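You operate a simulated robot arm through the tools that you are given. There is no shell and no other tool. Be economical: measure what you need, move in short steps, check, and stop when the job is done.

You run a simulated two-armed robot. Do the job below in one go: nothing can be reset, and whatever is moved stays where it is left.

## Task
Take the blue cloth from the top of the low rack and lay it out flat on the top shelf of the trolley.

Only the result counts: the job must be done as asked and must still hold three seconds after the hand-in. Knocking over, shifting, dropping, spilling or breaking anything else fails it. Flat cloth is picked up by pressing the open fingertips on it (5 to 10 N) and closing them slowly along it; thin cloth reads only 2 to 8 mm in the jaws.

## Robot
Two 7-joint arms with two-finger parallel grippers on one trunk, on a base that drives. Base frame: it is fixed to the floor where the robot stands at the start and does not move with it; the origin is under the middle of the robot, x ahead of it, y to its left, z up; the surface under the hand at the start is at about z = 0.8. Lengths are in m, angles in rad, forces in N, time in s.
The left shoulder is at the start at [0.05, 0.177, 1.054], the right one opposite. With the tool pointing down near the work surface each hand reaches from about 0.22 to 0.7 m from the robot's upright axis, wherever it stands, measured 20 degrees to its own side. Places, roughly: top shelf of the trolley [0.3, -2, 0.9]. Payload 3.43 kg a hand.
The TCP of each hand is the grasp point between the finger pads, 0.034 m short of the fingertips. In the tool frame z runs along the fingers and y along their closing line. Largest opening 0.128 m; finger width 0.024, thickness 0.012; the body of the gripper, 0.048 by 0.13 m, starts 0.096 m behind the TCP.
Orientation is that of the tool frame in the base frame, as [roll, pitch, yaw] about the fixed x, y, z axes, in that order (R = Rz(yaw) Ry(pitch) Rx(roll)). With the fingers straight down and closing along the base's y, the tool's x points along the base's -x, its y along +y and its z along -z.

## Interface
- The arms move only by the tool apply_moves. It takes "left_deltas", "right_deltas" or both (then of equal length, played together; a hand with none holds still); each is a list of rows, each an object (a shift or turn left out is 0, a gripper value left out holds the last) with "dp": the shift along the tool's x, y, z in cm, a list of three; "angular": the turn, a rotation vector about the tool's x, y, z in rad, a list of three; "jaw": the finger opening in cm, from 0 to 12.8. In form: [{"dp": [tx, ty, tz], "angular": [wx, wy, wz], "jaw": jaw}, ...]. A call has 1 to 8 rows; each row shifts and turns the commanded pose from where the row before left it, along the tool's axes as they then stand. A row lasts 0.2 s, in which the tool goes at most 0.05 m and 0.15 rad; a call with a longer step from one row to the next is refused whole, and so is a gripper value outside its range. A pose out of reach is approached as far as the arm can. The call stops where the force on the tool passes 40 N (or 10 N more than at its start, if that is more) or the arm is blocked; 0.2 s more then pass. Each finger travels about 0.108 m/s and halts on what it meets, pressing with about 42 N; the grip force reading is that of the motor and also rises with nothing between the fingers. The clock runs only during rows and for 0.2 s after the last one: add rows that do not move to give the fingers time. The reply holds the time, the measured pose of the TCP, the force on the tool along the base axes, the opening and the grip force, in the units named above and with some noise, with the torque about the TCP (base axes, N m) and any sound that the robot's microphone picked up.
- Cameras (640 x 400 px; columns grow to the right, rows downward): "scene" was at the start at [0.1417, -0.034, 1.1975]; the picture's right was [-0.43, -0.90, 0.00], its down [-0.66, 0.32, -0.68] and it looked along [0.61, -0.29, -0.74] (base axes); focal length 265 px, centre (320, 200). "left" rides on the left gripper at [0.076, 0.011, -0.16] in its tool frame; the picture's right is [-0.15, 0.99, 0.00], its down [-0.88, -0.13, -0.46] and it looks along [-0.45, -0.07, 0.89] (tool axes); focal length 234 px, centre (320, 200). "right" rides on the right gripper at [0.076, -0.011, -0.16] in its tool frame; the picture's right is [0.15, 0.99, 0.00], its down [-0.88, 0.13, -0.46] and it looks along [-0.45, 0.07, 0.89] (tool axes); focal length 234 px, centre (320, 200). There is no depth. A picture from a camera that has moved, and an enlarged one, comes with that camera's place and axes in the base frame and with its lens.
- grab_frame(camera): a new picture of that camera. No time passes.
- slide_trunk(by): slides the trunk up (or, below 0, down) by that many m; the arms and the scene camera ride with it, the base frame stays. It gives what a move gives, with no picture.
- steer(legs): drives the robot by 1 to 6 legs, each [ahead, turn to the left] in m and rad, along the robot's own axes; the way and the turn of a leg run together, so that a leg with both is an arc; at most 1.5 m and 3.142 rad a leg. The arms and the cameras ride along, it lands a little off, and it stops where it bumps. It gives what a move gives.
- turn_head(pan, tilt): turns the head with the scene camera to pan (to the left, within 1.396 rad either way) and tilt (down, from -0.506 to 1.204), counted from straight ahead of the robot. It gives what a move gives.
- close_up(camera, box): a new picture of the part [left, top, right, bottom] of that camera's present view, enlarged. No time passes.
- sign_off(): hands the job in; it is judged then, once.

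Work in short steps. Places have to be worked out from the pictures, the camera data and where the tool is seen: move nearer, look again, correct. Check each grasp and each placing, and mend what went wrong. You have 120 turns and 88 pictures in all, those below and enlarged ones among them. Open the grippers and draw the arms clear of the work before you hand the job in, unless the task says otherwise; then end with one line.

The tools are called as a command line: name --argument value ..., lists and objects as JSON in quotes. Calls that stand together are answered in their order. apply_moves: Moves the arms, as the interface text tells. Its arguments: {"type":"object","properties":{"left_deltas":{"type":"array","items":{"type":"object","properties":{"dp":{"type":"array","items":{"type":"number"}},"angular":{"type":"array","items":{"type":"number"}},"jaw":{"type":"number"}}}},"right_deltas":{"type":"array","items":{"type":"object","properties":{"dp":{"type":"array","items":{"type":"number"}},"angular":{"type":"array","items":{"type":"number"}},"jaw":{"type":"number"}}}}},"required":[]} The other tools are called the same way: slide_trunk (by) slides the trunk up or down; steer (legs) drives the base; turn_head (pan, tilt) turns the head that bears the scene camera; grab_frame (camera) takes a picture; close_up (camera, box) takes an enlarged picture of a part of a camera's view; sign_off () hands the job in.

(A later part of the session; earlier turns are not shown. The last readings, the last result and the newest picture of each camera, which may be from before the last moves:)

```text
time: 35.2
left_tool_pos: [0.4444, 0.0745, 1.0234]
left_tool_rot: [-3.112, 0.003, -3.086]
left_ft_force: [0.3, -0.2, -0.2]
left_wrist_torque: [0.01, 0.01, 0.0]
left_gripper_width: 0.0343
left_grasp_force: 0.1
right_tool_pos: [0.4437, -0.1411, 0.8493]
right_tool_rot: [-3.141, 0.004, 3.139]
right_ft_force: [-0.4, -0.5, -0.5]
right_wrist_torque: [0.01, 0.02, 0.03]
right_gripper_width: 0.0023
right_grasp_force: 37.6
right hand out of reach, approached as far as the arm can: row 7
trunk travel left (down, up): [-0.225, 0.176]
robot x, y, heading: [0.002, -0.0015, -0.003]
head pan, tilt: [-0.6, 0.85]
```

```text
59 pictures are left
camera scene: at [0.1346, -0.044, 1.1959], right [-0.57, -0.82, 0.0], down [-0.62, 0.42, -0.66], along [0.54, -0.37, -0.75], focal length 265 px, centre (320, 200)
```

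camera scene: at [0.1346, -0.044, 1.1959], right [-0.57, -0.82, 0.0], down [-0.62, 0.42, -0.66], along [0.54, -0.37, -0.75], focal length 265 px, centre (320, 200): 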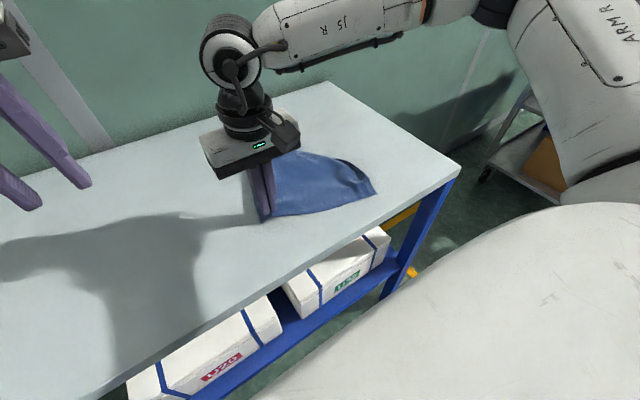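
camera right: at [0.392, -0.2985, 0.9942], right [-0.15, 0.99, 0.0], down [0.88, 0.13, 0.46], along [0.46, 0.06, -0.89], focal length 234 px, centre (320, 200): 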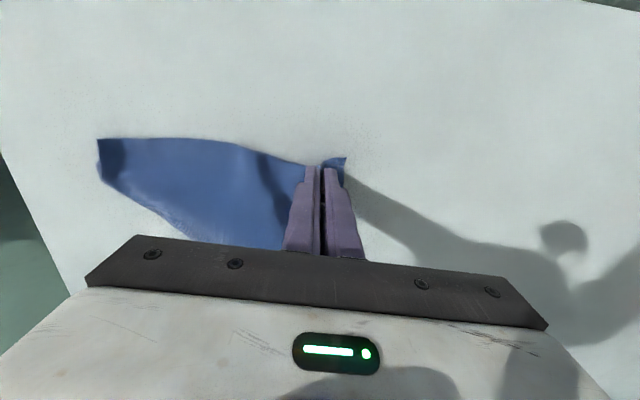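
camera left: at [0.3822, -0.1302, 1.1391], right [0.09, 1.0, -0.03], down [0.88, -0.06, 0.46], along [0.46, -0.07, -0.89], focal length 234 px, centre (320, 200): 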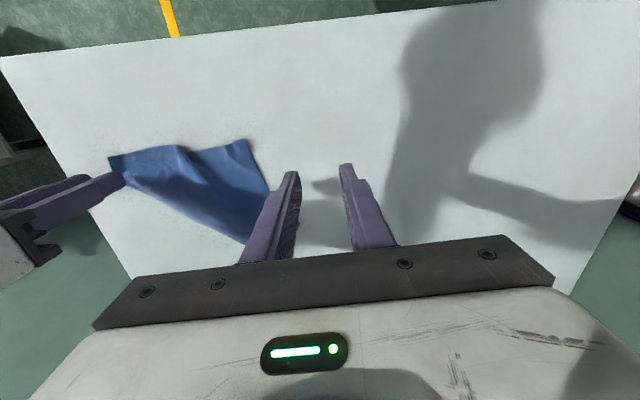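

The near edge is straightened out, with L near y −0.11. I set it down, release and lift the right hand away.

apply_moves --right_deltas '[{"dp": [0, 0, 1.2]}, {"jaw": 1.5}, {"jaw": 3.5}, {"dp": [0, 0, -4]}, {"dp": [0, 0, -4]}, {"dp": [0, -4, -3]}, {"dp": [0, -4.5, 0]}, {"dp": [0, -4.5, 0]}]'

apply_moves --right_deltas '[{"dp": [1, -4.5, 0]}, {"dp": [1, -4.5, 0]}]'

grab_frame --camera "scene"

grab_frame --camera "left"

```text
time: 37.0
left_tool_pos: [0.4451, 0.074, 1.0223]
left_tool_rot: [-3.112, 0.004, -3.086]
left_ft_force: [0.3, 0.3, -0.4]
left_wrist_torque: [-0.01, 0.01, 0.0]
left_gripper_width: 0.0338
left_grasp_force: 0.0
right_tool_pos: [0.4438, -0.273, 0.9478]
right_tool_rot: [-3.141, 0.001, 3.141]
right_ft_force: [1.2, -0.6, -0.1]
right_wrist_torque: [0.02, -0.01, 0.0]
right_gripper_width: 0.0351
right_grasp_force: 0.1
trunk travel left (down, up): [-0.225, 0.176]
robot x, y, heading: [-0.0005, -0.0012, 0.001]
head pan, tilt: [-0.6, 0.85]
```

```text
time: 37.6
left_tool_pos: [0.4431, 0.0747, 1.0235]
left_tool_rot: [-3.114, 0.006, -3.085]
left_ft_force: [0.6, 0.6, 0.6]
left_wrist_torque: [0.01, 0.0, 0.02]
left_gripper_width: 0.034
left_grasp_force: 0.0
right_tool_pos: [0.4223, -0.3629, 0.9466]
right_tool_rot: [-3.141, 0.004, -3.14]
right_ft_force: [0.5, -0.3, 0.7]
right_wrist_torque: [-0.02, -0.01, 0.0]
right_gripper_width: 0.0348
right_grasp_force: 0.0
trunk travel left (down, up): [-0.225, 0.176]
robot x, y, heading: [0.0015, -0.0005, 0.004]
head pan, tilt: [-0.6, 0.85]
```

```text
58 pictures are left
camera scene: at [0.1345, -0.0444, 1.1959], right [-0.57, -0.82, 0.0], down [-0.62, 0.42, -0.66], along [0.54, -0.37, -0.75], focal length 265 px, centre (320, 200)
```

scene: 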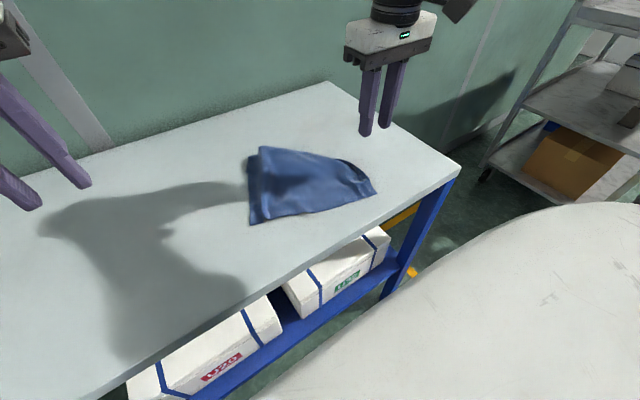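

```text
57 pictures are left
camera left: at [0.3663, 0.0866, 1.1823], right [0.09, 1.0, -0.03], down [0.88, -0.07, 0.46], along [0.46, -0.07, -0.89], focal length 234 px, centre (320, 200)
```

left: 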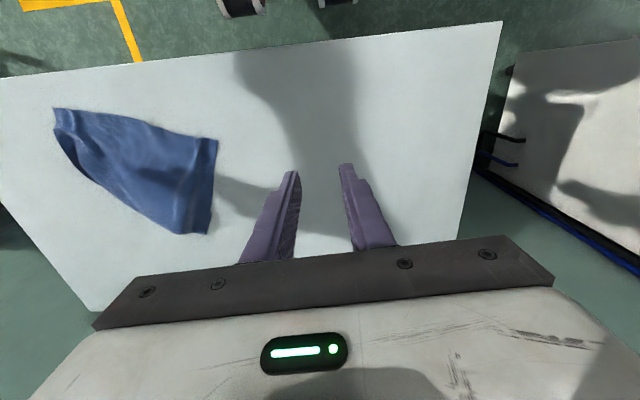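

The near edge now runs straight from L (0.44, −0.10) to R (0.37, −0.345). Backing up 6 cm and turning 0.2 rad right puts both ends in easy reach and roughly square to the robot.

steer --legs '[[-0.06, 0], [0, -0.22]]'

grab_frame --camera "scene"

```text
time: 39.4
left_tool_pos: [0.3889, -0.0248, 1.0239]
left_tool_rot: [-3.114, 0.005, 2.974]
left_ft_force: [-0.7, -0.3, 0.4]
left_wrist_torque: [-0.02, -0.02, 0.0]
left_gripper_width: 0.034
left_grasp_force: 0.1
right_tool_pos: [0.271, -0.4451, 0.9468]
right_tool_rot: [-3.139, 0.005, 2.917]
right_ft_force: [-0.4, -0.1, -0.3]
right_wrist_torque: [0.03, -0.01, -0.01]
right_gripper_width: 0.0351
right_grasp_force: 0.0
trunk travel left (down, up): [-0.225, 0.176]
robot x, y, heading: [-0.0627, 0.0007, -0.224]
head pan, tilt: [-0.6, 0.85]
```

```text
56 pictures are left
camera scene: at [0.0609, -0.073, 1.1958], right [-0.73, -0.68, 0.0], down [-0.51, 0.55, -0.66], along [0.45, -0.48, -0.75], focal length 265 px, centre (320, 200)
```

scene: 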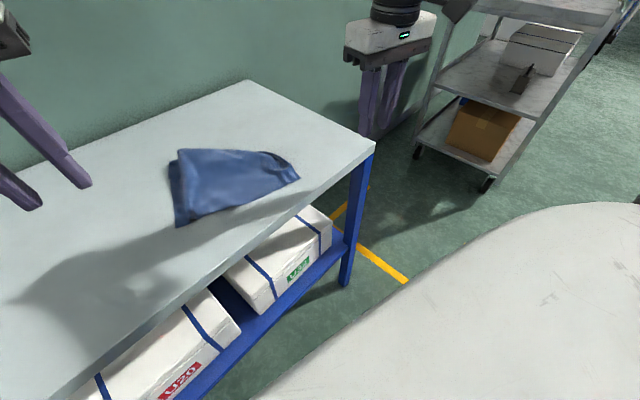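

Both hands fit well now. I square the left tool and move both over the two corners at z 0.875.

apply_moves --left_deltas '[{"angular": [-0.0276, 0, 0.057], "jaw": 3.4}, {"dp": [-1.99, -2.4, 2.5]}, {"dp": [-1.99, -2.4, 2.5]}, {"dp": [-1.99, -2.4, 2.5]}, {"dp": [-1.99, -2.4, 2.5]}, {"dp": [0, 0, 2.5]}, {"dp": [0, 0, 2.4]}]' --right_deltas '[{"jaw": 3.4}, {"dp": [-2.26, 3.8, 0.5]}, {"dp": [-2.26, 3.8, 0.5]}, {"dp": [-2.26, 3.8, 0.5]}, {"dp": [-2.26, 3.8, 0.5]}, {"dp": [0, 0, 2.6]}, {"dp": [0, 0, 2.6]}]'

grab_frame --camera "left"

grab_frame --camera "right"

```text
time: 41.0
left_tool_pos: [0.4451, -0.1369, 0.8728]
left_tool_rot: [-3.141, 0.003, 2.916]
left_ft_force: [-0.4, 0.7, 0.1]
left_wrist_torque: [-0.07, -0.02, 0.01]
left_gripper_width: 0.0343
left_grasp_force: 0.1
right_tool_pos: [0.3932, -0.3187, 0.874]
right_tool_rot: [-3.141, 0.002, 2.917]
right_ft_force: [1.3, -0.6, 0.6]
right_wrist_torque: [-0.01, 0.05, 0.01]
right_gripper_width: 0.0342
right_grasp_force: 0.0
trunk travel left (down, up): [-0.225, 0.176]
robot x, y, heading: [-0.0587, 0.0037, -0.221]
head pan, tilt: [-0.6, 0.85]
```

```text
55 pictures are left
camera left: at [0.3734, -0.1084, 1.033], right [0.36, 0.93, 0.0], down [0.83, -0.32, 0.46], along [0.43, -0.17, -0.89], focal length 234 px, centre (320, 200)
```

left: 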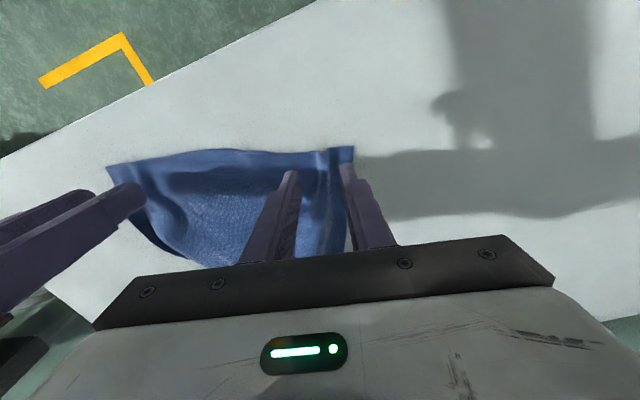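

```text
54 pictures are left
camera right: at [0.3166, -0.313, 1.0323], right [0.08, 1.0, 0.0], down [0.89, -0.07, 0.46], along [0.46, -0.04, -0.89], focal length 234 px, centre (320, 200)
```

right: 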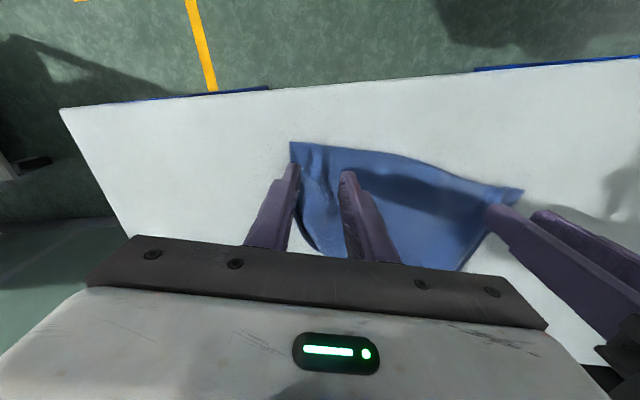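

Corners confirmed. I shift the right hand 5 mm inward and lower both to contact.

apply_moves --left_deltas '[{"dp": [0, 0, 0]}, {"dp": [0, 0, 2]}, {"dp": [0, 0, 1.5]}, {"dp": [0, 0, 0.15]}, {}]' --right_deltas '[{"dp": [0, 0.5, 0]}, {"dp": [0, 0, 2]}, {"dp": [0, 0, 1.6]}, {"dp": [0, 0, 0.25]}, {}]'

```text
time: 42.2
left_tool_pos: [0.446, -0.1385, 0.8379]
left_tool_rot: [-3.141, 0.007, 2.918]
left_ft_force: [0.2, -0.1, -0.3]
left_wrist_torque: [0.02, -0.04, 0.01]
left_gripper_width: 0.0341
left_grasp_force: 0.0
right_tool_pos: [0.3948, -0.3147, 0.8353]
right_tool_rot: [-3.139, 0.004, 2.916]
right_ft_force: [0.0, -1.2, 0.5]
right_wrist_torque: [0.01, -0.01, -0.02]
right_gripper_width: 0.0342
right_grasp_force: 0.0
trunk travel left (down, up): [-0.225, 0.176]
robot x, y, heading: [-0.0586, -0.0016, -0.222]
head pan, tilt: [-0.6, 0.85]
```

No contact yet, so I lower in fine steps.

apply_moves --left_deltas '[{"dp": [0, 0, 0.15]}, {"dp": [0, 0, 0.1]}, {}]' --right_deltas '[{"dp": [0, 0, 0.1]}, {"dp": [0, 0, 0.03]}, {}]'

```text
time: 43.0
left_tool_pos: [0.4464, -0.1371, 0.8358]
left_tool_rot: [-3.141, 0.006, 2.918]
left_ft_force: [1.4, -0.6, 1.4]
left_wrist_torque: [0.02, 0.0, 0.0]
left_gripper_width: 0.0341
left_grasp_force: 0.0
right_tool_pos: [0.3963, -0.3141, 0.8364]
right_tool_rot: [-3.141, 0.004, 2.917]
right_ft_force: [-0.7, -0.9, 2.5]
right_wrist_torque: [0.0, 0.02, 0.03]
right_gripper_width: 0.0339
right_grasp_force: 0.2
trunk travel left (down, up): [-0.225, 0.176]
robot x, y, heading: [-0.0587, -0.0026, -0.225]
head pan, tilt: [-0.6, 0.85]
```

Light contact only; about 1 mm more.

apply_moves --left_deltas '[{"dp": [0, 0, 0.08]}, {}]' --right_deltas '[{"dp": [0, 0, 0.06]}, {}]'

```text
time: 43.6
left_tool_pos: [0.4462, -0.1371, 0.8353]
left_tool_rot: [-3.139, 0.007, 2.916]
left_ft_force: [-0.1, -0.1, 6.8]
left_wrist_torque: [0.02, -0.04, -0.02]
left_gripper_width: 0.0338
left_grasp_force: 0.0
right_tool_pos: [0.396, -0.3138, 0.8362]
right_tool_rot: [-3.139, 0.003, 2.917]
right_ft_force: [1.0, -1.8, 4.8]
right_wrist_torque: [0.01, 0.05, -0.02]
right_gripper_width: 0.0341
right_grasp_force: 0.0
trunk travel left (down, up): [-0.225, 0.176]
robot x, y, heading: [-0.0598, 0.0007, -0.225]
head pan, tilt: [-0.6, 0.85]
```

Both press with 5–7 N. I close slowly, letting the hands drift slightly together to avoid tension.

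apply_moves --left_deltas '[{"dp": [0, -0.1, 0.02], "jaw": 2.9}, {"dp": [0, -0.1, 0], "jaw": 2.4}, {"dp": [0, -0.1, 0], "jaw": 1.9}, {"dp": [0, -0.1, 0], "jaw": 1.4}, {"dp": [0, -0.1, 0], "jaw": 0.9}, {"dp": [0, -0.1, 0], "jaw": 0.5}, {"jaw": 0.1}, {"jaw": 0}]' --right_deltas '[{"dp": [0, 0.1, 0.03], "jaw": 2.9}, {"dp": [0, 0.1, 0], "jaw": 2.4}, {"dp": [0, 0.1, 0], "jaw": 1.9}, {"dp": [0, 0.1, 0], "jaw": 1.4}, {"dp": [0, 0.1, 0], "jaw": 0.9}, {"dp": [0, 0.1, 0], "jaw": 0.5}, {"jaw": 0.1}, {"jaw": 0}]'

grab_frame --camera "left"

grab_frame --camera "right"

```text
time: 45.4
left_tool_pos: [0.4442, -0.1437, 0.8351]
left_tool_rot: [-3.141, 0.007, 2.918]
left_ft_force: [0.5, 0.6, 11.8]
left_wrist_torque: [0.08, 0.07, 0.0]
left_gripper_width: 0.0025
left_grasp_force: 37.3
right_tool_pos: [0.3953, -0.3079, 0.8358]
right_tool_rot: [-3.14, 0.004, 2.917]
right_ft_force: [0.9, 0.0, 4.8]
right_wrist_torque: [-0.01, 0.0, -0.01]
right_gripper_width: 0.002
right_grasp_force: 36.8
trunk travel left (down, up): [-0.225, 0.176]
robot x, y, heading: [-0.0598, 0.004, -0.223]
head pan, tilt: [-0.6, 0.85]
```

```text
53 pictures are left
camera left: at [0.3711, -0.1144, 0.9949], right [0.36, 0.93, 0.0], down [0.83, -0.32, 0.46], along [0.43, -0.17, -0.89], focal length 234 px, centre (320, 200)
```

left: 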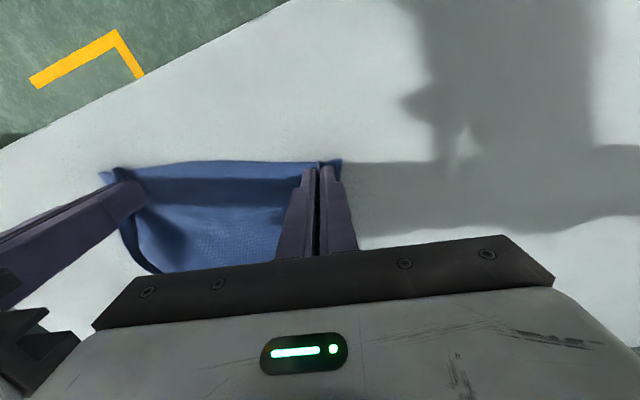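

```text
52 pictures are left
camera right: at [0.3169, -0.3025, 0.9943], right [0.08, 1.0, 0.0], down [0.89, -0.07, 0.46], along [0.46, -0.04, -0.89], focal length 234 px, centre (320, 200)
```

right: 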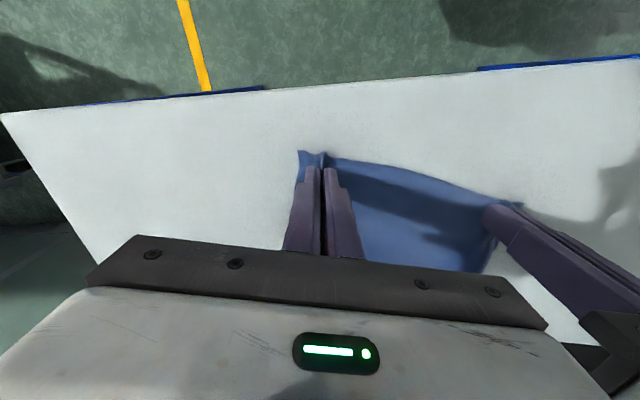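

Both corners are gripped (2–2.5 mm). I lift while drawing back 8 cm.

apply_moves --left_deltas '[{"dp": [0, 0, -2]}, {"dp": [1, 0, -2.6]}, {"dp": [1.2, 0, -2.6]}, {"dp": [1.2, 0, -2.6]}, {"dp": [1.2, 0, -2.6]}, {"dp": [1.2, 0, -2.6]}, {"dp": [1.2, 0, -2.6]}]' --right_deltas '[{"dp": [0, 0, -2]}, {"dp": [1, 0, -2.6]}, {"dp": [1.2, 0, -2.6]}, {"dp": [1.2, 0, -2.6]}, {"dp": [1.2, 0, -2.6]}, {"dp": [1.2, 0, -2.6]}, {"dp": [1.2, 0, -2.6]}]'

turn_head --pan -0.2 --tilt 0.7

grab_frame --camera "scene"

```text
time: 47.0
left_tool_pos: [0.3737, -0.1252, 1.0115]
left_tool_rot: [-3.141, 0.005, 2.916]
left_ft_force: [0.2, 0.2, 0.1]
left_wrist_torque: [0.01, 0.0, -0.03]
left_gripper_width: 0.0025
left_grasp_force: 36.9
right_tool_pos: [0.3294, -0.2903, 1.011]
right_tool_rot: [-3.139, 0.003, 2.918]
right_ft_force: [0.2, 0.2, 0.5]
right_wrist_torque: [-0.01, 0.02, -0.01]
right_gripper_width: 0.002
right_grasp_force: 36.6
trunk travel left (down, up): [-0.225, 0.176]
robot x, y, heading: [-0.059, -0.0025, -0.224]
head pan, tilt: [-0.6, 0.85]
```

```text
time: 47.9
left_tool_pos: [0.3758, -0.1258, 1.011]
left_tool_rot: [-3.14, 0.006, 2.915]
left_ft_force: [0.5, 0.0, -0.8]
left_wrist_torque: [0.0, -0.02, 0.0]
left_gripper_width: 0.0024
left_grasp_force: 36.7
right_tool_pos: [0.3293, -0.2909, 1.0098]
right_tool_rot: [-3.141, 0.001, 2.918]
right_ft_force: [0.8, -0.1, 0.5]
right_wrist_torque: [-0.02, 0.0, -0.04]
right_gripper_width: 0.0015
right_grasp_force: 36.8
trunk travel left (down, up): [-0.225, 0.176]
robot x, y, heading: [-0.0617, -0.0023, -0.225]
head pan, tilt: [-0.201, 0.7]
```

```text
51 pictures are left
camera scene: at [0.0854, -0.0503, 1.2081], right [-0.41, -0.91, 0.0], down [-0.59, 0.27, -0.76], along [0.7, -0.32, -0.64], focal length 265 px, centre (320, 200)
```

scene: 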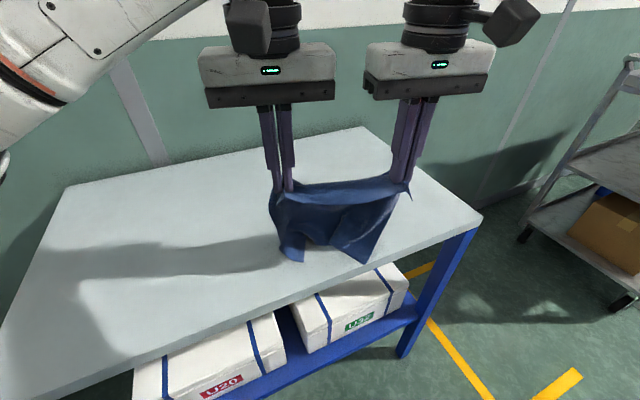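

Held by both top corners. I raise the trunk so the cloth hangs free, and look.

slide_trunk --by 0.17

apply_moves --left_deltas '[{"dp": [0, 0.5, -1.5]}, {"dp": [0, 0.3, -1.5]}]' --right_deltas '[{"dp": [0, -0.5, -1.5]}, {"dp": [0, -0.3, -1.5]}]'

turn_head --pan -0.2 --tilt 0.75

grab_frame --camera "scene"

```text
time: 49.8
left_tool_pos: [0.3767, -0.126, 1.1803]
left_tool_rot: [-3.14, 0.005, 2.919]
left_ft_force: [-0.3, -0.2, -1.3]
left_wrist_torque: [-0.03, 0.0, 0.0]
left_gripper_width: 0.0022
left_grasp_force: 36.7
right_tool_pos: [0.3289, -0.2915, 1.1809]
right_tool_rot: [-3.139, 0.001, 2.917]
right_ft_force: [1.3, 0.2, -0.1]
right_wrist_torque: [-0.01, -0.01, -0.03]
right_gripper_width: 0.0023
right_grasp_force: 36.8
trunk travel left (down, up): [-0.395, 0.006]
robot x, y, heading: [-0.06, 0.0021, -0.219]
head pan, tilt: [-0.201, 0.7]
```

```text
time: 50.4
left_tool_pos: [0.3762, -0.1183, 1.2115]
left_tool_rot: [-3.134, 0.006, 2.914]
left_ft_force: [-4.3, -15.5, -0.1]
left_wrist_torque: [-0.51, 0.19, -0.06]
left_gripper_width: 0.0023
left_grasp_force: 36.7
right_tool_pos: [0.3282, -0.2973, 1.2113]
right_tool_rot: [3.139, 0.006, 2.92]
right_ft_force: [4.9, 14.9, 0.2]
right_wrist_torque: [0.52, -0.13, 0.02]
right_gripper_width: 0.0018
right_grasp_force: 36.9
trunk travel left (down, up): [-0.395, 0.006]
robot x, y, heading: [-0.0582, 0.0001, -0.22]
head pan, tilt: [-0.201, 0.7]
```

```text
time: 51.0
left_tool_pos: [0.3766, -0.1178, 1.2119]
left_tool_rot: [-3.133, 0.005, 2.917]
left_ft_force: [-5.8, -19.3, 0.1]
left_wrist_torque: [-0.63, 0.18, -0.08]
left_gripper_width: 0.0027
left_grasp_force: 37.4
right_tool_pos: [0.3288, -0.2981, 1.21]
right_tool_rot: [3.14, 0.004, 2.918]
right_ft_force: [6.4, 18.8, 0.1]
right_wrist_torque: [0.66, -0.2, -0.06]
right_gripper_width: 0.0022
right_grasp_force: 37.3
trunk travel left (down, up): [-0.395, 0.006]
robot x, y, heading: [-0.0613, 0.0015, -0.22]
head pan, tilt: [-0.201, 0.75]
```

```text
50 pictures are left
camera scene: at [0.0836, -0.0494, 1.3739], right [-0.41, -0.91, 0.0], down [-0.62, 0.28, -0.73], along [0.67, -0.3, -0.68], focal length 265 px, centre (320, 200)
```

scene: 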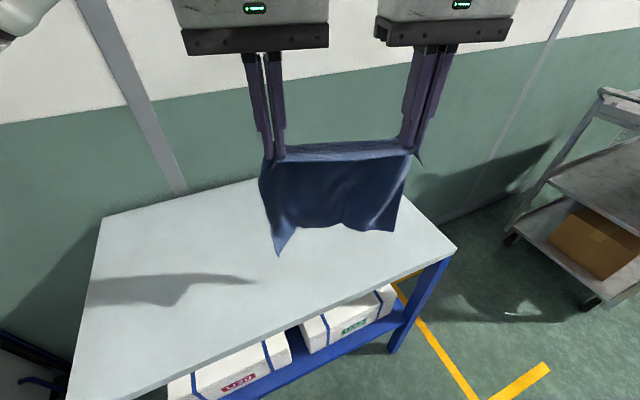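

The cloth hangs open and taut; I relax the tension a little, then back away and turn right to view the trolley.

apply_moves --left_deltas '[{"dp": [0, -0.4, 0]}]' --right_deltas '[{"dp": [0, 0.4, 0]}]'

steer --legs '[[-0.2, 0], [0, -0.6]]'

turn_head --pan -0.3 --tilt 0.4

grab_frame --camera "scene"

```text
time: 51.4
left_tool_pos: [0.3768, -0.121, 1.2105]
left_tool_rot: [3.141, 0.004, 2.918]
left_ft_force: [-2.2, -9.6, 0.5]
left_wrist_torque: [-0.29, 0.1, -0.04]
left_gripper_width: 0.0025
left_grasp_force: 37.0
right_tool_pos: [0.3287, -0.2966, 1.21]
right_tool_rot: [-3.137, 0.001, 2.917]
right_ft_force: [1.9, 8.9, 0.1]
right_wrist_torque: [0.33, -0.08, 0.03]
right_gripper_width: 0.0019
right_grasp_force: 36.9
trunk travel left (down, up): [-0.395, 0.006]
robot x, y, heading: [-0.0592, 0.0016, -0.223]
head pan, tilt: [-0.201, 0.75]
```

```text
time: 54.7
left_tool_pos: [0.0358, -0.301, 1.2111]
left_tool_rot: [-3.139, 0.003, 2.322]
left_ft_force: [-5.6, -4.1, -0.7]
left_wrist_torque: [-0.11, 0.14, 0.02]
left_gripper_width: 0.002
left_grasp_force: 37.4
right_tool_pos: [-0.1012, -0.4182, 1.21]
right_tool_rot: [-3.141, 0.005, 2.32]
right_ft_force: [5.2, 3.7, -0.7]
right_wrist_torque: [0.14, -0.14, 0.0]
right_gripper_width: 0.0023
right_grasp_force: 37.0
trunk travel left (down, up): [-0.395, 0.006]
robot x, y, heading: [-0.2585, 0.0453, -0.823]
head pan, tilt: [-0.201, 0.75]
```

```text
time: 55.5
left_tool_pos: [0.0366, -0.302, 1.2112]
left_tool_rot: [-3.14, 0.006, 2.321]
left_ft_force: [-4.3, -2.5, -0.6]
left_wrist_torque: [-0.11, 0.14, 0.0]
left_gripper_width: 0.0024
left_grasp_force: 37.2
right_tool_pos: [-0.1003, -0.4179, 1.2113]
right_tool_rot: [-3.141, 0.002, 2.32]
right_ft_force: [3.5, 3.6, -1.2]
right_wrist_torque: [0.16, -0.1, 0.05]
right_gripper_width: 0.002
right_grasp_force: 37.0
trunk travel left (down, up): [-0.395, 0.006]
robot x, y, heading: [-0.2601, 0.043, -0.814]
head pan, tilt: [-0.3, 0.4]
```

```text
49 pictures are left
camera scene: at [-0.1683, -0.0899, 1.4049], right [-0.9, -0.44, 0.0], down [-0.17, 0.35, -0.92], along [0.4, -0.83, -0.39], focal length 265 px, centre (320, 200)
```

scene: 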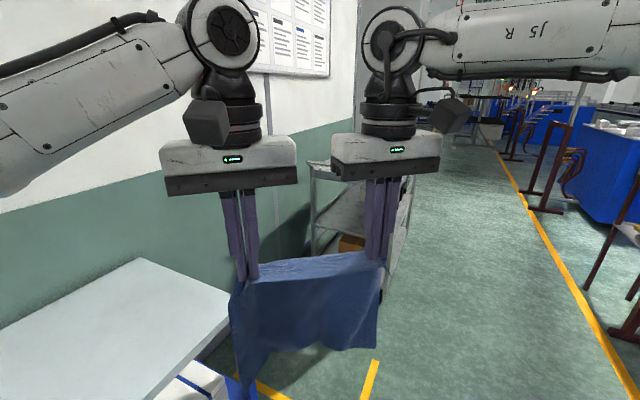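

I zoom into the trolley seen between the hands.

close_up --camera "scene" --box '[250, 140, 442, 260]'

```text
3.33 times, centred on (346, 200) of scene
camera zoom: at [-0.1683, -0.0899, 1.4049], right [-0.9, -0.44, 0.0], down [-0.17, 0.35, -0.92], along [0.4, -0.83, -0.39], focal length 882 px, centre (233, 200)
```

zoom: 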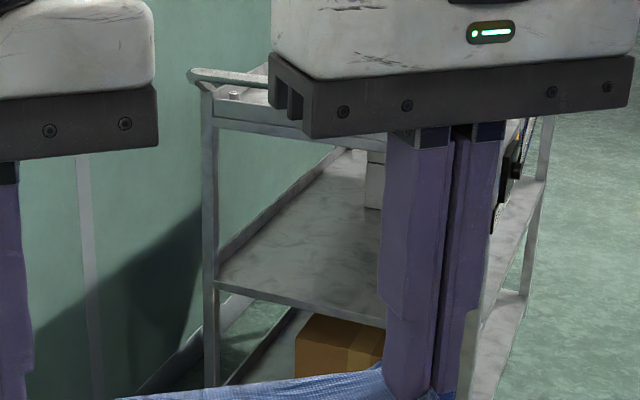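

The trolley's top is at about x 0.05–0.65, y −1.67 to −2.5, with a handle at the near end. I drive in the aisle at x ≈ −0.47, stopping short to look.

steer --legs '[[0, -1.08], [0.65, 0], [0, 0.33], [0.7, 0]]'

turn_head --pan 0.75 --tilt 0.45

grab_frame --camera "scene"

```text
time: 66.4
left_tool_pos: [-0.5057, -1.7288, 1.2113]
left_tool_rot: [-3.14, 0.006, 1.558]
left_ft_force: [-5.1, 0.6, -0.6]
left_wrist_torque: [0.02, 0.18, -0.04]
left_gripper_width: 0.0025
left_grasp_force: 36.8
right_tool_pos: [-0.6864, -1.7189, 1.2109]
right_tool_rot: [3.141, 0.004, 1.558]
right_ft_force: [4.9, -1.4, 0.4]
right_wrist_torque: [0.01, -0.2, -0.02]
right_gripper_width: 0.0022
right_grasp_force: 36.6
trunk travel left (down, up): [-0.395, 0.006]
robot x, y, heading: [-0.4769, -1.2742, -1.576]
head pan, tilt: [-0.3, 0.4]
```

```text
time: 67.7
left_tool_pos: [-0.5072, -1.7288, 1.2111]
left_tool_rot: [-3.141, 0.005, 1.557]
left_ft_force: [-5.4, 0.2, 0.0]
left_wrist_torque: [-0.02, 0.19, -0.1]
left_gripper_width: 0.0023
left_grasp_force: 37.4
right_tool_pos: [-0.6854, -1.7192, 1.21]
right_tool_rot: [3.141, 0.005, 1.56]
right_ft_force: [5.0, -1.4, -0.2]
right_wrist_torque: [-0.03, -0.17, -0.01]
right_gripper_width: 0.0021
right_grasp_force: 36.6
trunk travel left (down, up): [-0.395, 0.006]
robot x, y, heading: [-0.4812, -1.2734, -1.579]
head pan, tilt: [0.75, 0.45]
```

```text
47 pictures are left
camera scene: at [-0.4192, -1.4139, 1.4003], right [-0.74, -0.67, 0.0], down [-0.29, 0.32, -0.9], along [0.61, -0.67, -0.44], focal length 265 px, centre (320, 200)
```

scene: 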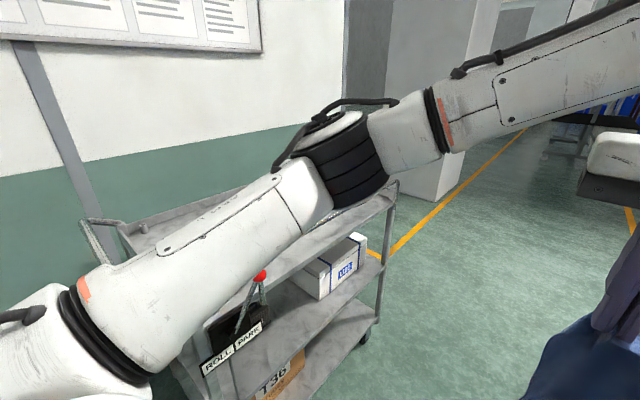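

The left arm blocks the view, but the far front corner of the top comes out at (0.09, −2.49). I drive on to y ≈ −1.93 and turn left to face the trolley.

steer --legs '[[0.66, 0], [0, 1.57]]'

turn_head --pan 0.0 --tilt 0.6

grab_frame --camera "scene"

grab_frame --camera "left"

```text
time: 75.1
left_tool_pos: [-0.03, -1.9561, 1.2122]
left_tool_rot: [-3.139, 0.008, 3.133]
left_ft_force: [0.0, -5.6, -0.3]
left_wrist_torque: [-0.21, 0.04, -0.1]
left_gripper_width: 0.0024
left_grasp_force: 37.3
right_tool_pos: [-0.0383, -2.1358, 1.2114]
right_tool_rot: [3.141, 0.002, 3.135]
right_ft_force: [-0.1, 4.7, -1.0]
right_wrist_torque: [0.15, -0.01, -0.07]
right_gripper_width: 0.0017
right_grasp_force: 36.7
trunk travel left (down, up): [-0.395, 0.006]
robot x, y, heading: [-0.4809, -1.9318, -0.007]
head pan, tilt: [0.75, 0.45]
```

```text
time: 76.2
left_tool_pos: [-0.0294, -1.9561, 1.2117]
left_tool_rot: [-3.14, 0.006, 3.133]
left_ft_force: [-0.5, -3.9, -0.4]
left_wrist_torque: [-0.15, 0.0, -0.06]
left_gripper_width: 0.0026
left_grasp_force: 37.4
right_tool_pos: [-0.038, -2.1346, 1.2106]
right_tool_rot: [3.142, 0.003, 3.134]
right_ft_force: [0.7, 4.8, 0.0]
right_wrist_torque: [0.17, 0.0, -0.05]
right_gripper_width: 0.002
right_grasp_force: 36.8
trunk travel left (down, up): [-0.395, 0.006]
robot x, y, heading: [-0.4834, -1.931, -0.001]
head pan, tilt: [0.0, 0.6]
```

```text
46 pictures are left
camera scene: at [-0.3235, -1.9326, 1.3867], right [-0.01, -1.0, 0.0], down [-0.56, 0.0, -0.83], along [0.83, 0.0, -0.56], focal length 265 px, centre (320, 200)
```

scene: 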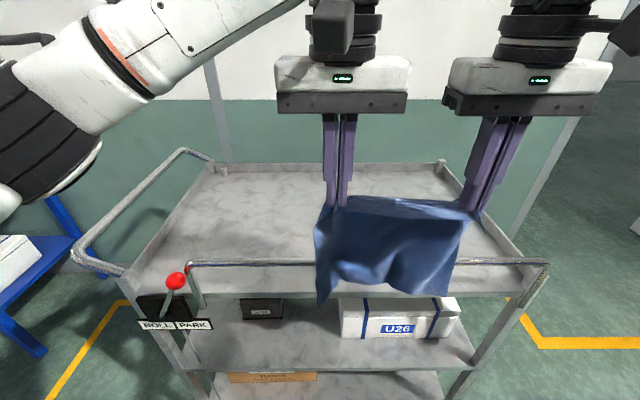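

```text
45 pictures are left
camera left: at [-0.1071, -1.9432, 1.3711], right [0.16, 0.99, 0.0], down [0.88, -0.14, 0.46], along [0.46, -0.07, -0.89], focal length 234 px, centre (320, 200)
```

left: 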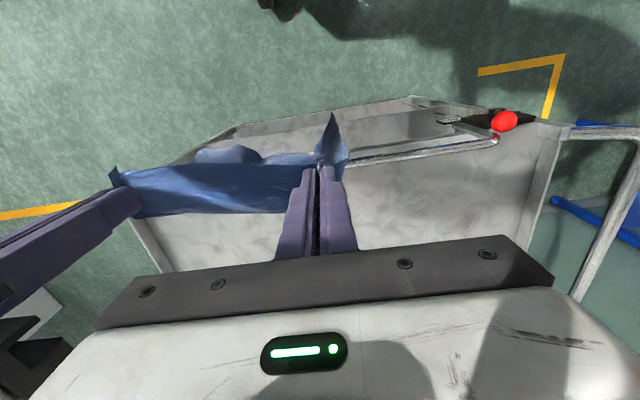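

Now the view is clear: the top shelf is empty, roughly x 0.1–0.6, y −1.5 to −2.43, with a guard rail at x ≈ 0.035, z ≈ 0.99 and a red-knobbed lever on the left. The cloth's bottom is too low to clear the rail, so I raise and draw back both hands in small steps.

apply_moves --left_deltas '[{"dp": [1, 0, -1]}, {"dp": [1, 0, -1]}, {"dp": [1, 0, -1]}]' --right_deltas '[{"dp": [1, 0, -1]}, {"dp": [1, 0, -1]}, {"dp": [1, 0, -1]}]'

```text
time: 77.0
left_tool_pos: [-0.0619, -1.9559, 1.2414]
left_tool_rot: [-3.141, 0.005, 3.132]
left_ft_force: [-0.2, -3.8, -0.1]
left_wrist_torque: [-0.08, -0.01, -0.07]
left_gripper_width: 0.0024
left_grasp_force: 37.2
right_tool_pos: [-0.0678, -2.1352, 1.2417]
right_tool_rot: [3.14, 0.003, 3.135]
right_ft_force: [-0.4, 4.1, 0.6]
right_wrist_torque: [0.11, 0.01, -0.04]
right_gripper_width: 0.0018
right_grasp_force: 36.4
trunk travel left (down, up): [-0.395, 0.006]
robot x, y, heading: [-0.4823, -1.9318, -0.003]
head pan, tilt: [0.0, 0.6]
```

Fine so far; three more centimetres up.

apply_moves --left_deltas '[{"dp": [0.7, 0, -1]}, {"dp": [0.7, 0, -1]}, {"dp": [0.7, 0, -1]}]' --right_deltas '[{"dp": [0.7, 0, -1]}, {"dp": [0.7, 0, -1]}, {"dp": [0.7, 0, -1]}]'

grab_frame --camera "scene"

```text
time: 77.8
left_tool_pos: [-0.0819, -1.9562, 1.2719]
left_tool_rot: [-3.139, 0.008, 3.132]
left_ft_force: [-0.3, -4.8, -0.3]
left_wrist_torque: [-0.18, -0.01, -0.08]
left_gripper_width: 0.0023
left_grasp_force: 37.5
right_tool_pos: [-0.0917, -2.1358, 1.2707]
right_tool_rot: [-3.142, 0.004, 3.134]
right_ft_force: [1.3, 5.5, -0.4]
right_wrist_torque: [0.21, -0.01, -0.06]
right_gripper_width: 0.002
right_grasp_force: 36.6
trunk travel left (down, up): [-0.395, 0.006]
robot x, y, heading: [-0.481, -1.9328, -0.001]
head pan, tilt: [0.0, 0.6]
```

```text
44 pictures are left
camera scene: at [-0.3243, -1.9326, 1.3868], right [-0.01, -1.0, 0.0], down [-0.56, 0.0, -0.83], along [0.83, -0.01, -0.56], focal length 265 px, centre (320, 200)
```

scene: 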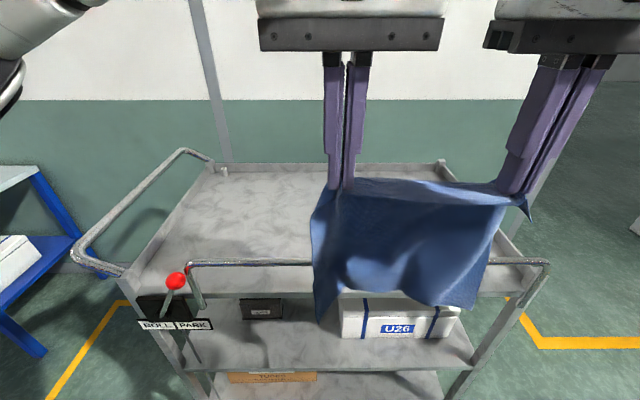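

The cloth's lowest corner is about z 1.00 against the rail at 0.99. I raise 3.5 cm more in small steps.

apply_moves --left_deltas '[{"dp": [0.6, 0, -1]}, {"dp": [0.6, 0, -1]}]' --right_deltas '[{"dp": [0.6, 0, -1]}, {"dp": [0.6, 0, -1]}]'

apply_moves --left_deltas '[{"dp": [0.6, 0, -0.8]}, {"dp": [0.6, 0, -0.8]}]' --right_deltas '[{"dp": [0.6, 0, -0.8]}, {"dp": [0.6, 0, -0.8]}]'

```text
time: 78.4
left_tool_pos: [-0.0951, -1.9544, 1.2908]
left_tool_rot: [-3.137, 0.007, 3.132]
left_ft_force: [-1.3, -7.1, 0.5]
left_wrist_torque: [-0.22, 0.02, -0.12]
left_gripper_width: 0.0024
left_grasp_force: 36.9
right_tool_pos: [-0.1016, -2.1361, 1.2911]
right_tool_rot: [-3.141, 0.003, 3.135]
right_ft_force: [1.1, 7.8, 0.6]
right_wrist_torque: [0.25, -0.03, 0.0]
right_gripper_width: 0.0021
right_grasp_force: 36.4
trunk travel left (down, up): [-0.395, 0.006]
robot x, y, heading: [-0.4827, -1.9338, -0.005]
head pan, tilt: [0.0, 0.6]
```

```text
time: 79.0
left_tool_pos: [-0.1059, -1.955, 1.3074]
left_tool_rot: [-3.142, 0.006, 3.132]
left_ft_force: [-0.1, -6.6, -1.1]
left_wrist_torque: [-0.24, -0.01, -0.08]
left_gripper_width: 0.0026
left_grasp_force: 36.9
right_tool_pos: [-0.1133, -2.1351, 1.3059]
right_tool_rot: [-3.141, 0.003, 3.134]
right_ft_force: [1.3, 6.4, 0.8]
right_wrist_torque: [0.2, -0.01, -0.03]
right_gripper_width: 0.0021
right_grasp_force: 36.7
trunk travel left (down, up): [-0.395, 0.006]
robot x, y, heading: [-0.4823, -1.9305, -0.003]
head pan, tilt: [0.0, 0.6]
```

The bottom should now clear the rail by about 4–5 cm. Before driving in I tilt the head down to judge the gap between base and trolley.

turn_head --pan 0.0 --tilt 1.2

grab_frame --camera "scene"

```text
time: 80.0
left_tool_pos: [-0.1048, -1.9546, 1.3066]
left_tool_rot: [-3.14, 0.005, 3.133]
left_ft_force: [-0.1, -5.7, -1.3]
left_wrist_torque: [-0.22, 0.03, -0.07]
left_gripper_width: 0.0023
left_grasp_force: 36.9
right_tool_pos: [-0.114, -2.1358, 1.3064]
right_tool_rot: [3.141, 0.004, 3.134]
right_ft_force: [0.5, 6.2, -0.5]
right_wrist_torque: [0.24, 0.02, -0.04]
right_gripper_width: 0.0019
right_grasp_force: 36.9
trunk travel left (down, up): [-0.395, 0.006]
robot x, y, heading: [-0.4837, -1.9284, -0.006]
head pan, tilt: [0.0, 1.201]
```

```text
43 pictures are left
camera scene: at [-0.356, -1.9325, 1.3422], right [-0.01, -1.0, 0.0], down [-0.93, 0.01, -0.36], along [0.36, 0.0, -0.93], focal length 265 px, centre (320, 200)
```

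scene: 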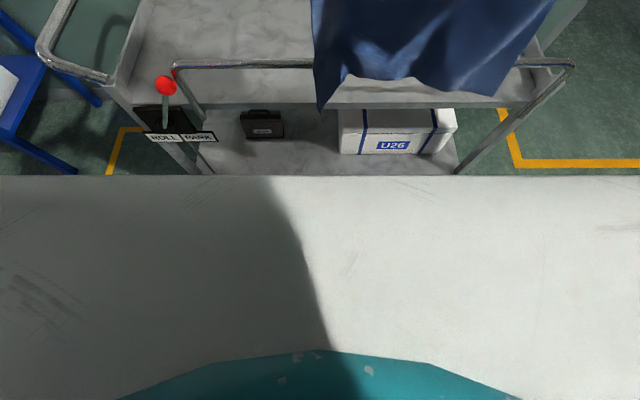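

Judging by floor seen earlier near the base, it ends well short of 0.2 m ahead of the axis, so driving to x ≈ −0.23 is as safe as it was at the rack. I drive 0.25 m ahead in two legs.

steer --legs '[[0.12, 0]]'

turn_head --pan 0.0 --tilt 0.8

grab_frame --camera "scene"

grab_frame --camera "left"

```text
time: 81.3
left_tool_pos: [0.016, -1.9567, 1.3076]
left_tool_rot: [-3.14, 0.006, 3.13]
left_ft_force: [-0.3, -6.3, -0.6]
left_wrist_torque: [-0.2, 0.03, -0.08]
left_gripper_width: 0.0024
left_grasp_force: 37.0
right_tool_pos: [0.0077, -2.1368, 1.3058]
right_tool_rot: [3.141, 0.001, 3.133]
right_ft_force: [0.3, 6.3, -0.3]
right_wrist_torque: [0.23, 0.01, 0.01]
right_gripper_width: 0.0018
right_grasp_force: 37.0
trunk travel left (down, up): [-0.395, 0.006]
robot x, y, heading: [-0.3573, -1.9349, -0.007]
head pan, tilt: [0.0, 1.201]
```

```text
time: 82.2
left_tool_pos: [0.0161, -1.9577, 1.3068]
left_tool_rot: [-3.141, 0.004, 3.129]
left_ft_force: [-0.3, -5.3, 0.0]
left_wrist_torque: [-0.14, -0.01, -0.06]
left_gripper_width: 0.0023
left_grasp_force: 36.8
right_tool_pos: [0.008, -2.1366, 1.3068]
right_tool_rot: [3.14, 0.003, 3.132]
right_ft_force: [0.1, 6.1, 0.6]
right_wrist_torque: [0.18, 0.0, -0.02]
right_gripper_width: 0.0018
right_grasp_force: 36.9
trunk travel left (down, up): [-0.395, 0.006]
robot x, y, heading: [-0.3581, -1.9321, -0.009]
head pan, tilt: [0.0, 0.799]
```

```text
42 pictures are left
camera scene: at [-0.2096, -1.9339, 1.3698], right [-0.01, -1.0, 0.0], down [-0.72, 0.01, -0.7], along [0.7, -0.01, -0.72], focal length 265 px, centre (320, 200)
```

scene: 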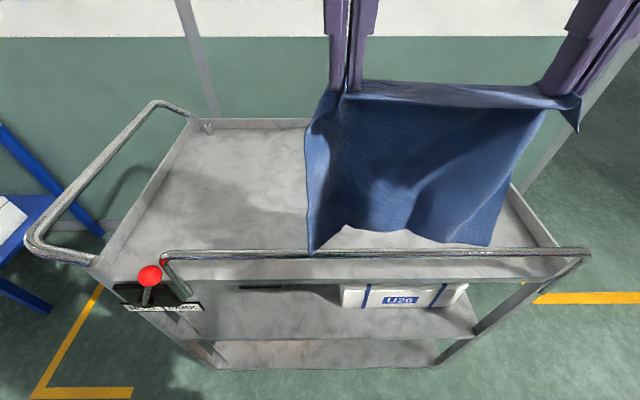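

```text
41 pictures are left
camera left: at [-0.0614, -1.9434, 1.4665], right [0.16, 0.99, 0.0], down [0.88, -0.14, 0.46], along [0.46, -0.07, -0.89], focal length 234 px, centre (320, 200)
```

left: 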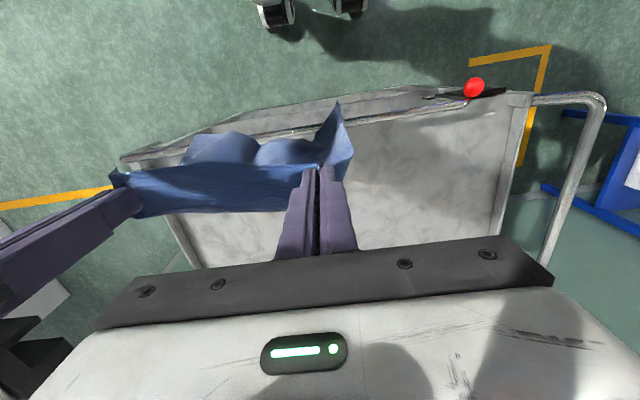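

The cloth clears the rail. I drive the remaining 0.13 m.

steer --legs '[[0.13, 0]]'

grab_frame --camera "scene"

grab_frame --camera "left"

```text
time: 83.5
left_tool_pos: [0.1287, -1.9594, 1.306]
left_tool_rot: [-3.138, 0.006, 3.131]
left_ft_force: [-1.6, -3.2, -0.8]
left_wrist_torque: [-0.09, -0.02, -0.04]
left_gripper_width: 0.0022
left_grasp_force: 36.7
right_tool_pos: [0.1216, -2.1371, 1.3062]
right_tool_rot: [3.137, 0.003, 3.133]
right_ft_force: [0.2, 3.1, -0.5]
right_wrist_torque: [0.1, -0.07, -0.05]
right_gripper_width: 0.0019
right_grasp_force: 36.6
trunk travel left (down, up): [-0.395, 0.006]
robot x, y, heading: [-0.2478, -1.9335, -0.011]
head pan, tilt: [0.0, 0.799]
stopped in leg 1: the robot was blocked; the commanded pose is now the measured one
```

```text
40 pictures are left
camera scene: at [-0.0962, -1.9352, 1.3701], right [-0.01, -1.0, 0.0], down [-0.72, 0.01, -0.7], along [0.7, -0.01, -0.72], focal length 265 px, centre (320, 200)
```

scene: 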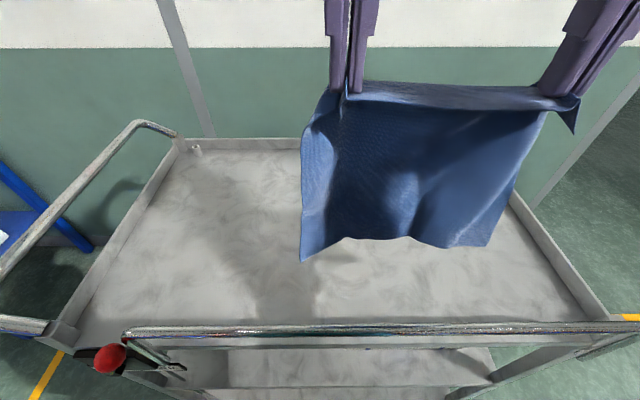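

```text
39 pictures are left
camera left: at [0.0526, -1.9453, 1.4662], right [0.16, 0.99, 0.0], down [0.88, -0.14, 0.46], along [0.45, -0.08, -0.89], focal length 234 px, centre (320, 200)
```

left: 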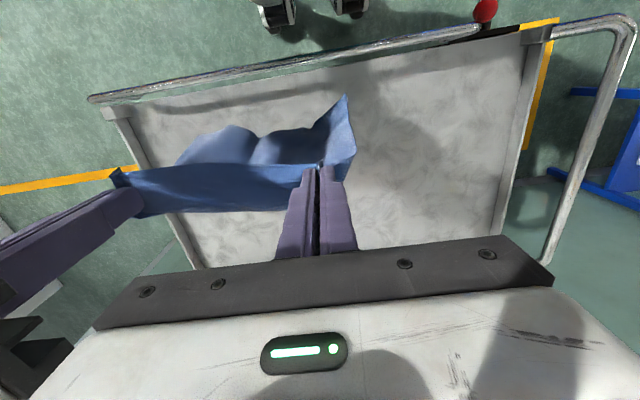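

The base touched something at x −0.248; nothing in view seems to have moved, but I back off 2 cm. Then I lower the cloth over the shelf while moving 6 cm forward.

steer --legs '[[-0.02, 0]]'

apply_moves --left_deltas '[{"dp": [-1.05, 0, 1.9]}, {"dp": [-1.05, 0, 1.9]}, {"dp": [-1.05, 0, 1.9]}, {"dp": [-1.05, 0, 1.9]}, {"dp": [-1.05, 0, 1.0]}]' --right_deltas '[{"dp": [-1.05, 0, 1.9]}, {"dp": [-1.05, 0, 1.9]}, {"dp": [-1.05, 0, 1.9]}, {"dp": [-1.05, 0, 1.9]}, {"dp": [-1.05, 0, 1.0]}]'

grab_frame --camera "scene"

grab_frame --camera "left"

```text
time: 84.3
left_tool_pos: [0.1114, -1.9577, 1.3066]
left_tool_rot: [-3.138, 0.004, 3.131]
left_ft_force: [-0.3, -3.8, -0.7]
left_wrist_torque: [-0.16, 0.01, -0.1]
left_gripper_width: 0.0023
left_grasp_force: 37.1
right_tool_pos: [0.1033, -2.1378, 1.3049]
right_tool_rot: [3.141, 0.001, 3.13]
right_ft_force: [1.5, 3.3, 0.1]
right_wrist_torque: [0.14, -0.03, -0.04]
right_gripper_width: 0.0019
right_grasp_force: 36.9
trunk travel left (down, up): [-0.395, 0.006]
robot x, y, heading: [-0.2666, -1.9293, -0.01]
head pan, tilt: [0.0, 0.799]
```

```text
time: 85.5
left_tool_pos: [0.1647, -1.9597, 1.2208]
left_tool_rot: [-3.139, 0.005, 3.13]
left_ft_force: [-0.3, -4.7, -0.2]
left_wrist_torque: [-0.15, 0.03, -0.03]
left_gripper_width: 0.0025
left_grasp_force: 36.7
right_tool_pos: [0.1565, -2.1385, 1.2179]
right_tool_rot: [3.136, 0.003, 3.131]
right_ft_force: [0.1, 3.4, 0.0]
right_wrist_torque: [0.13, 0.02, -0.03]
right_gripper_width: 0.0018
right_grasp_force: 36.9
trunk travel left (down, up): [-0.395, 0.006]
robot x, y, heading: [-0.2674, -1.9335, -0.017]
head pan, tilt: [0.0, 0.799]
```

```text
38 pictures are left
camera scene: at [-0.1135, -1.9351, 1.3698], right [-0.01, -1.0, 0.0], down [-0.72, 0.01, -0.7], along [0.7, -0.01, -0.72], focal length 265 px, centre (320, 200)
```

scene: 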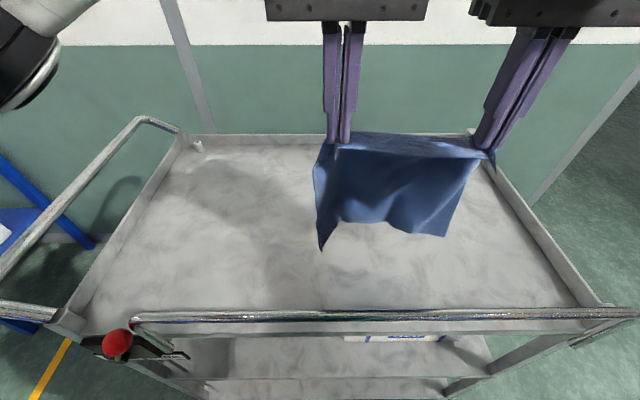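

```text
37 pictures are left
camera left: at [0.0881, -1.946, 1.3801], right [0.16, 0.99, 0.0], down [0.88, -0.14, 0.46], along [0.45, -0.07, -0.89], focal length 234 px, centre (320, 200)
```

left: 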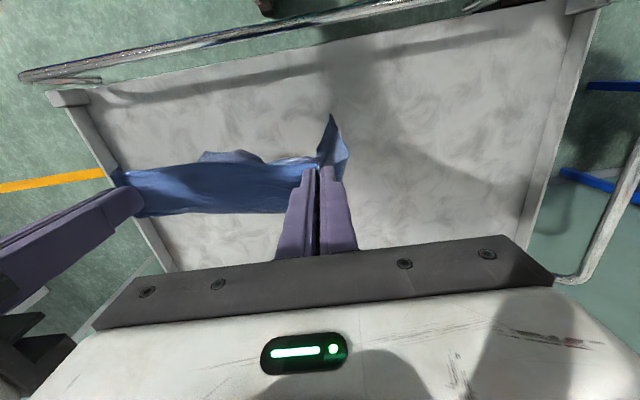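

The bottom edge is at about x 0.14, z 0.97. I lower 7 cm more while drawing back 2 cm so the bottom lands at x ≈ 0.12.

apply_moves --left_deltas '[{"dp": [0.5, 0, 1.6]}, {"dp": [0.5, 0, 1.6]}, {"dp": [0.5, 0, 1.6]}, {"dp": [0.5, 0, 1.6]}]' --right_deltas '[{"dp": [0.3, 0, 1.6]}, {"dp": [0.3, 0, 1.6]}, {"dp": [0.3, 0, 1.6]}, {"dp": [0.3, 0, 1.6]}]'

grab_frame --camera "scene"

grab_frame --camera "left"

```text
time: 86.5
left_tool_pos: [0.1443, -1.9619, 1.1569]
left_tool_rot: [-3.137, 0.004, 3.131]
left_ft_force: [-0.9, -3.3, -0.7]
left_wrist_torque: [-0.1, 0.01, -0.03]
left_gripper_width: 0.0025
left_grasp_force: 37.1
right_tool_pos: [0.1445, -2.1379, 1.1543]
right_tool_rot: [3.141, 0.002, 3.129]
right_ft_force: [-0.3, 0.8, -0.3]
right_wrist_torque: [0.06, -0.02, 0.02]
right_gripper_width: 0.0019
right_grasp_force: 36.6
trunk travel left (down, up): [-0.395, 0.006]
robot x, y, heading: [-0.2631, -1.9342, -0.008]
head pan, tilt: [0.0, 0.799]
```

```text
36 pictures are left
camera scene: at [-0.114, -1.935, 1.3699], right [-0.01, -1.0, 0.0], down [-0.72, 0.01, -0.7], along [0.7, -0.01, -0.72], focal length 265 px, centre (320, 200)
```

scene: 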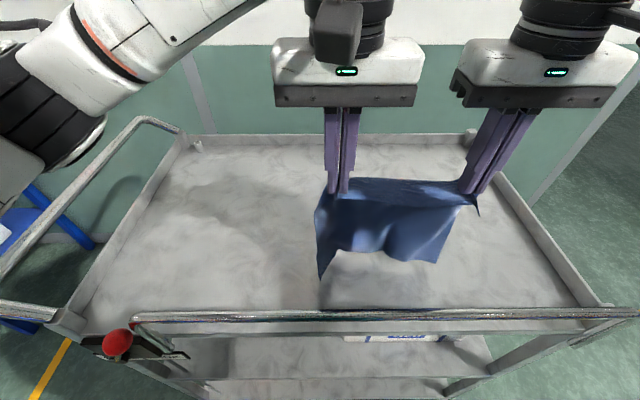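

```text
35 pictures are left
camera left: at [0.067, -1.9476, 1.316], right [0.16, 0.99, 0.0], down [0.88, -0.14, 0.46], along [0.45, -0.07, -0.89], focal length 234 px, centre (320, 200)
```

left: 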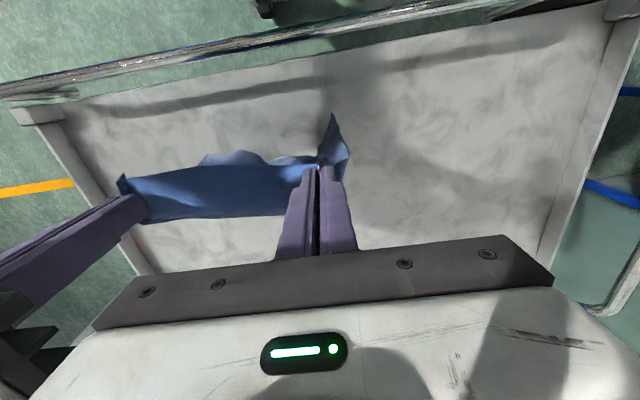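

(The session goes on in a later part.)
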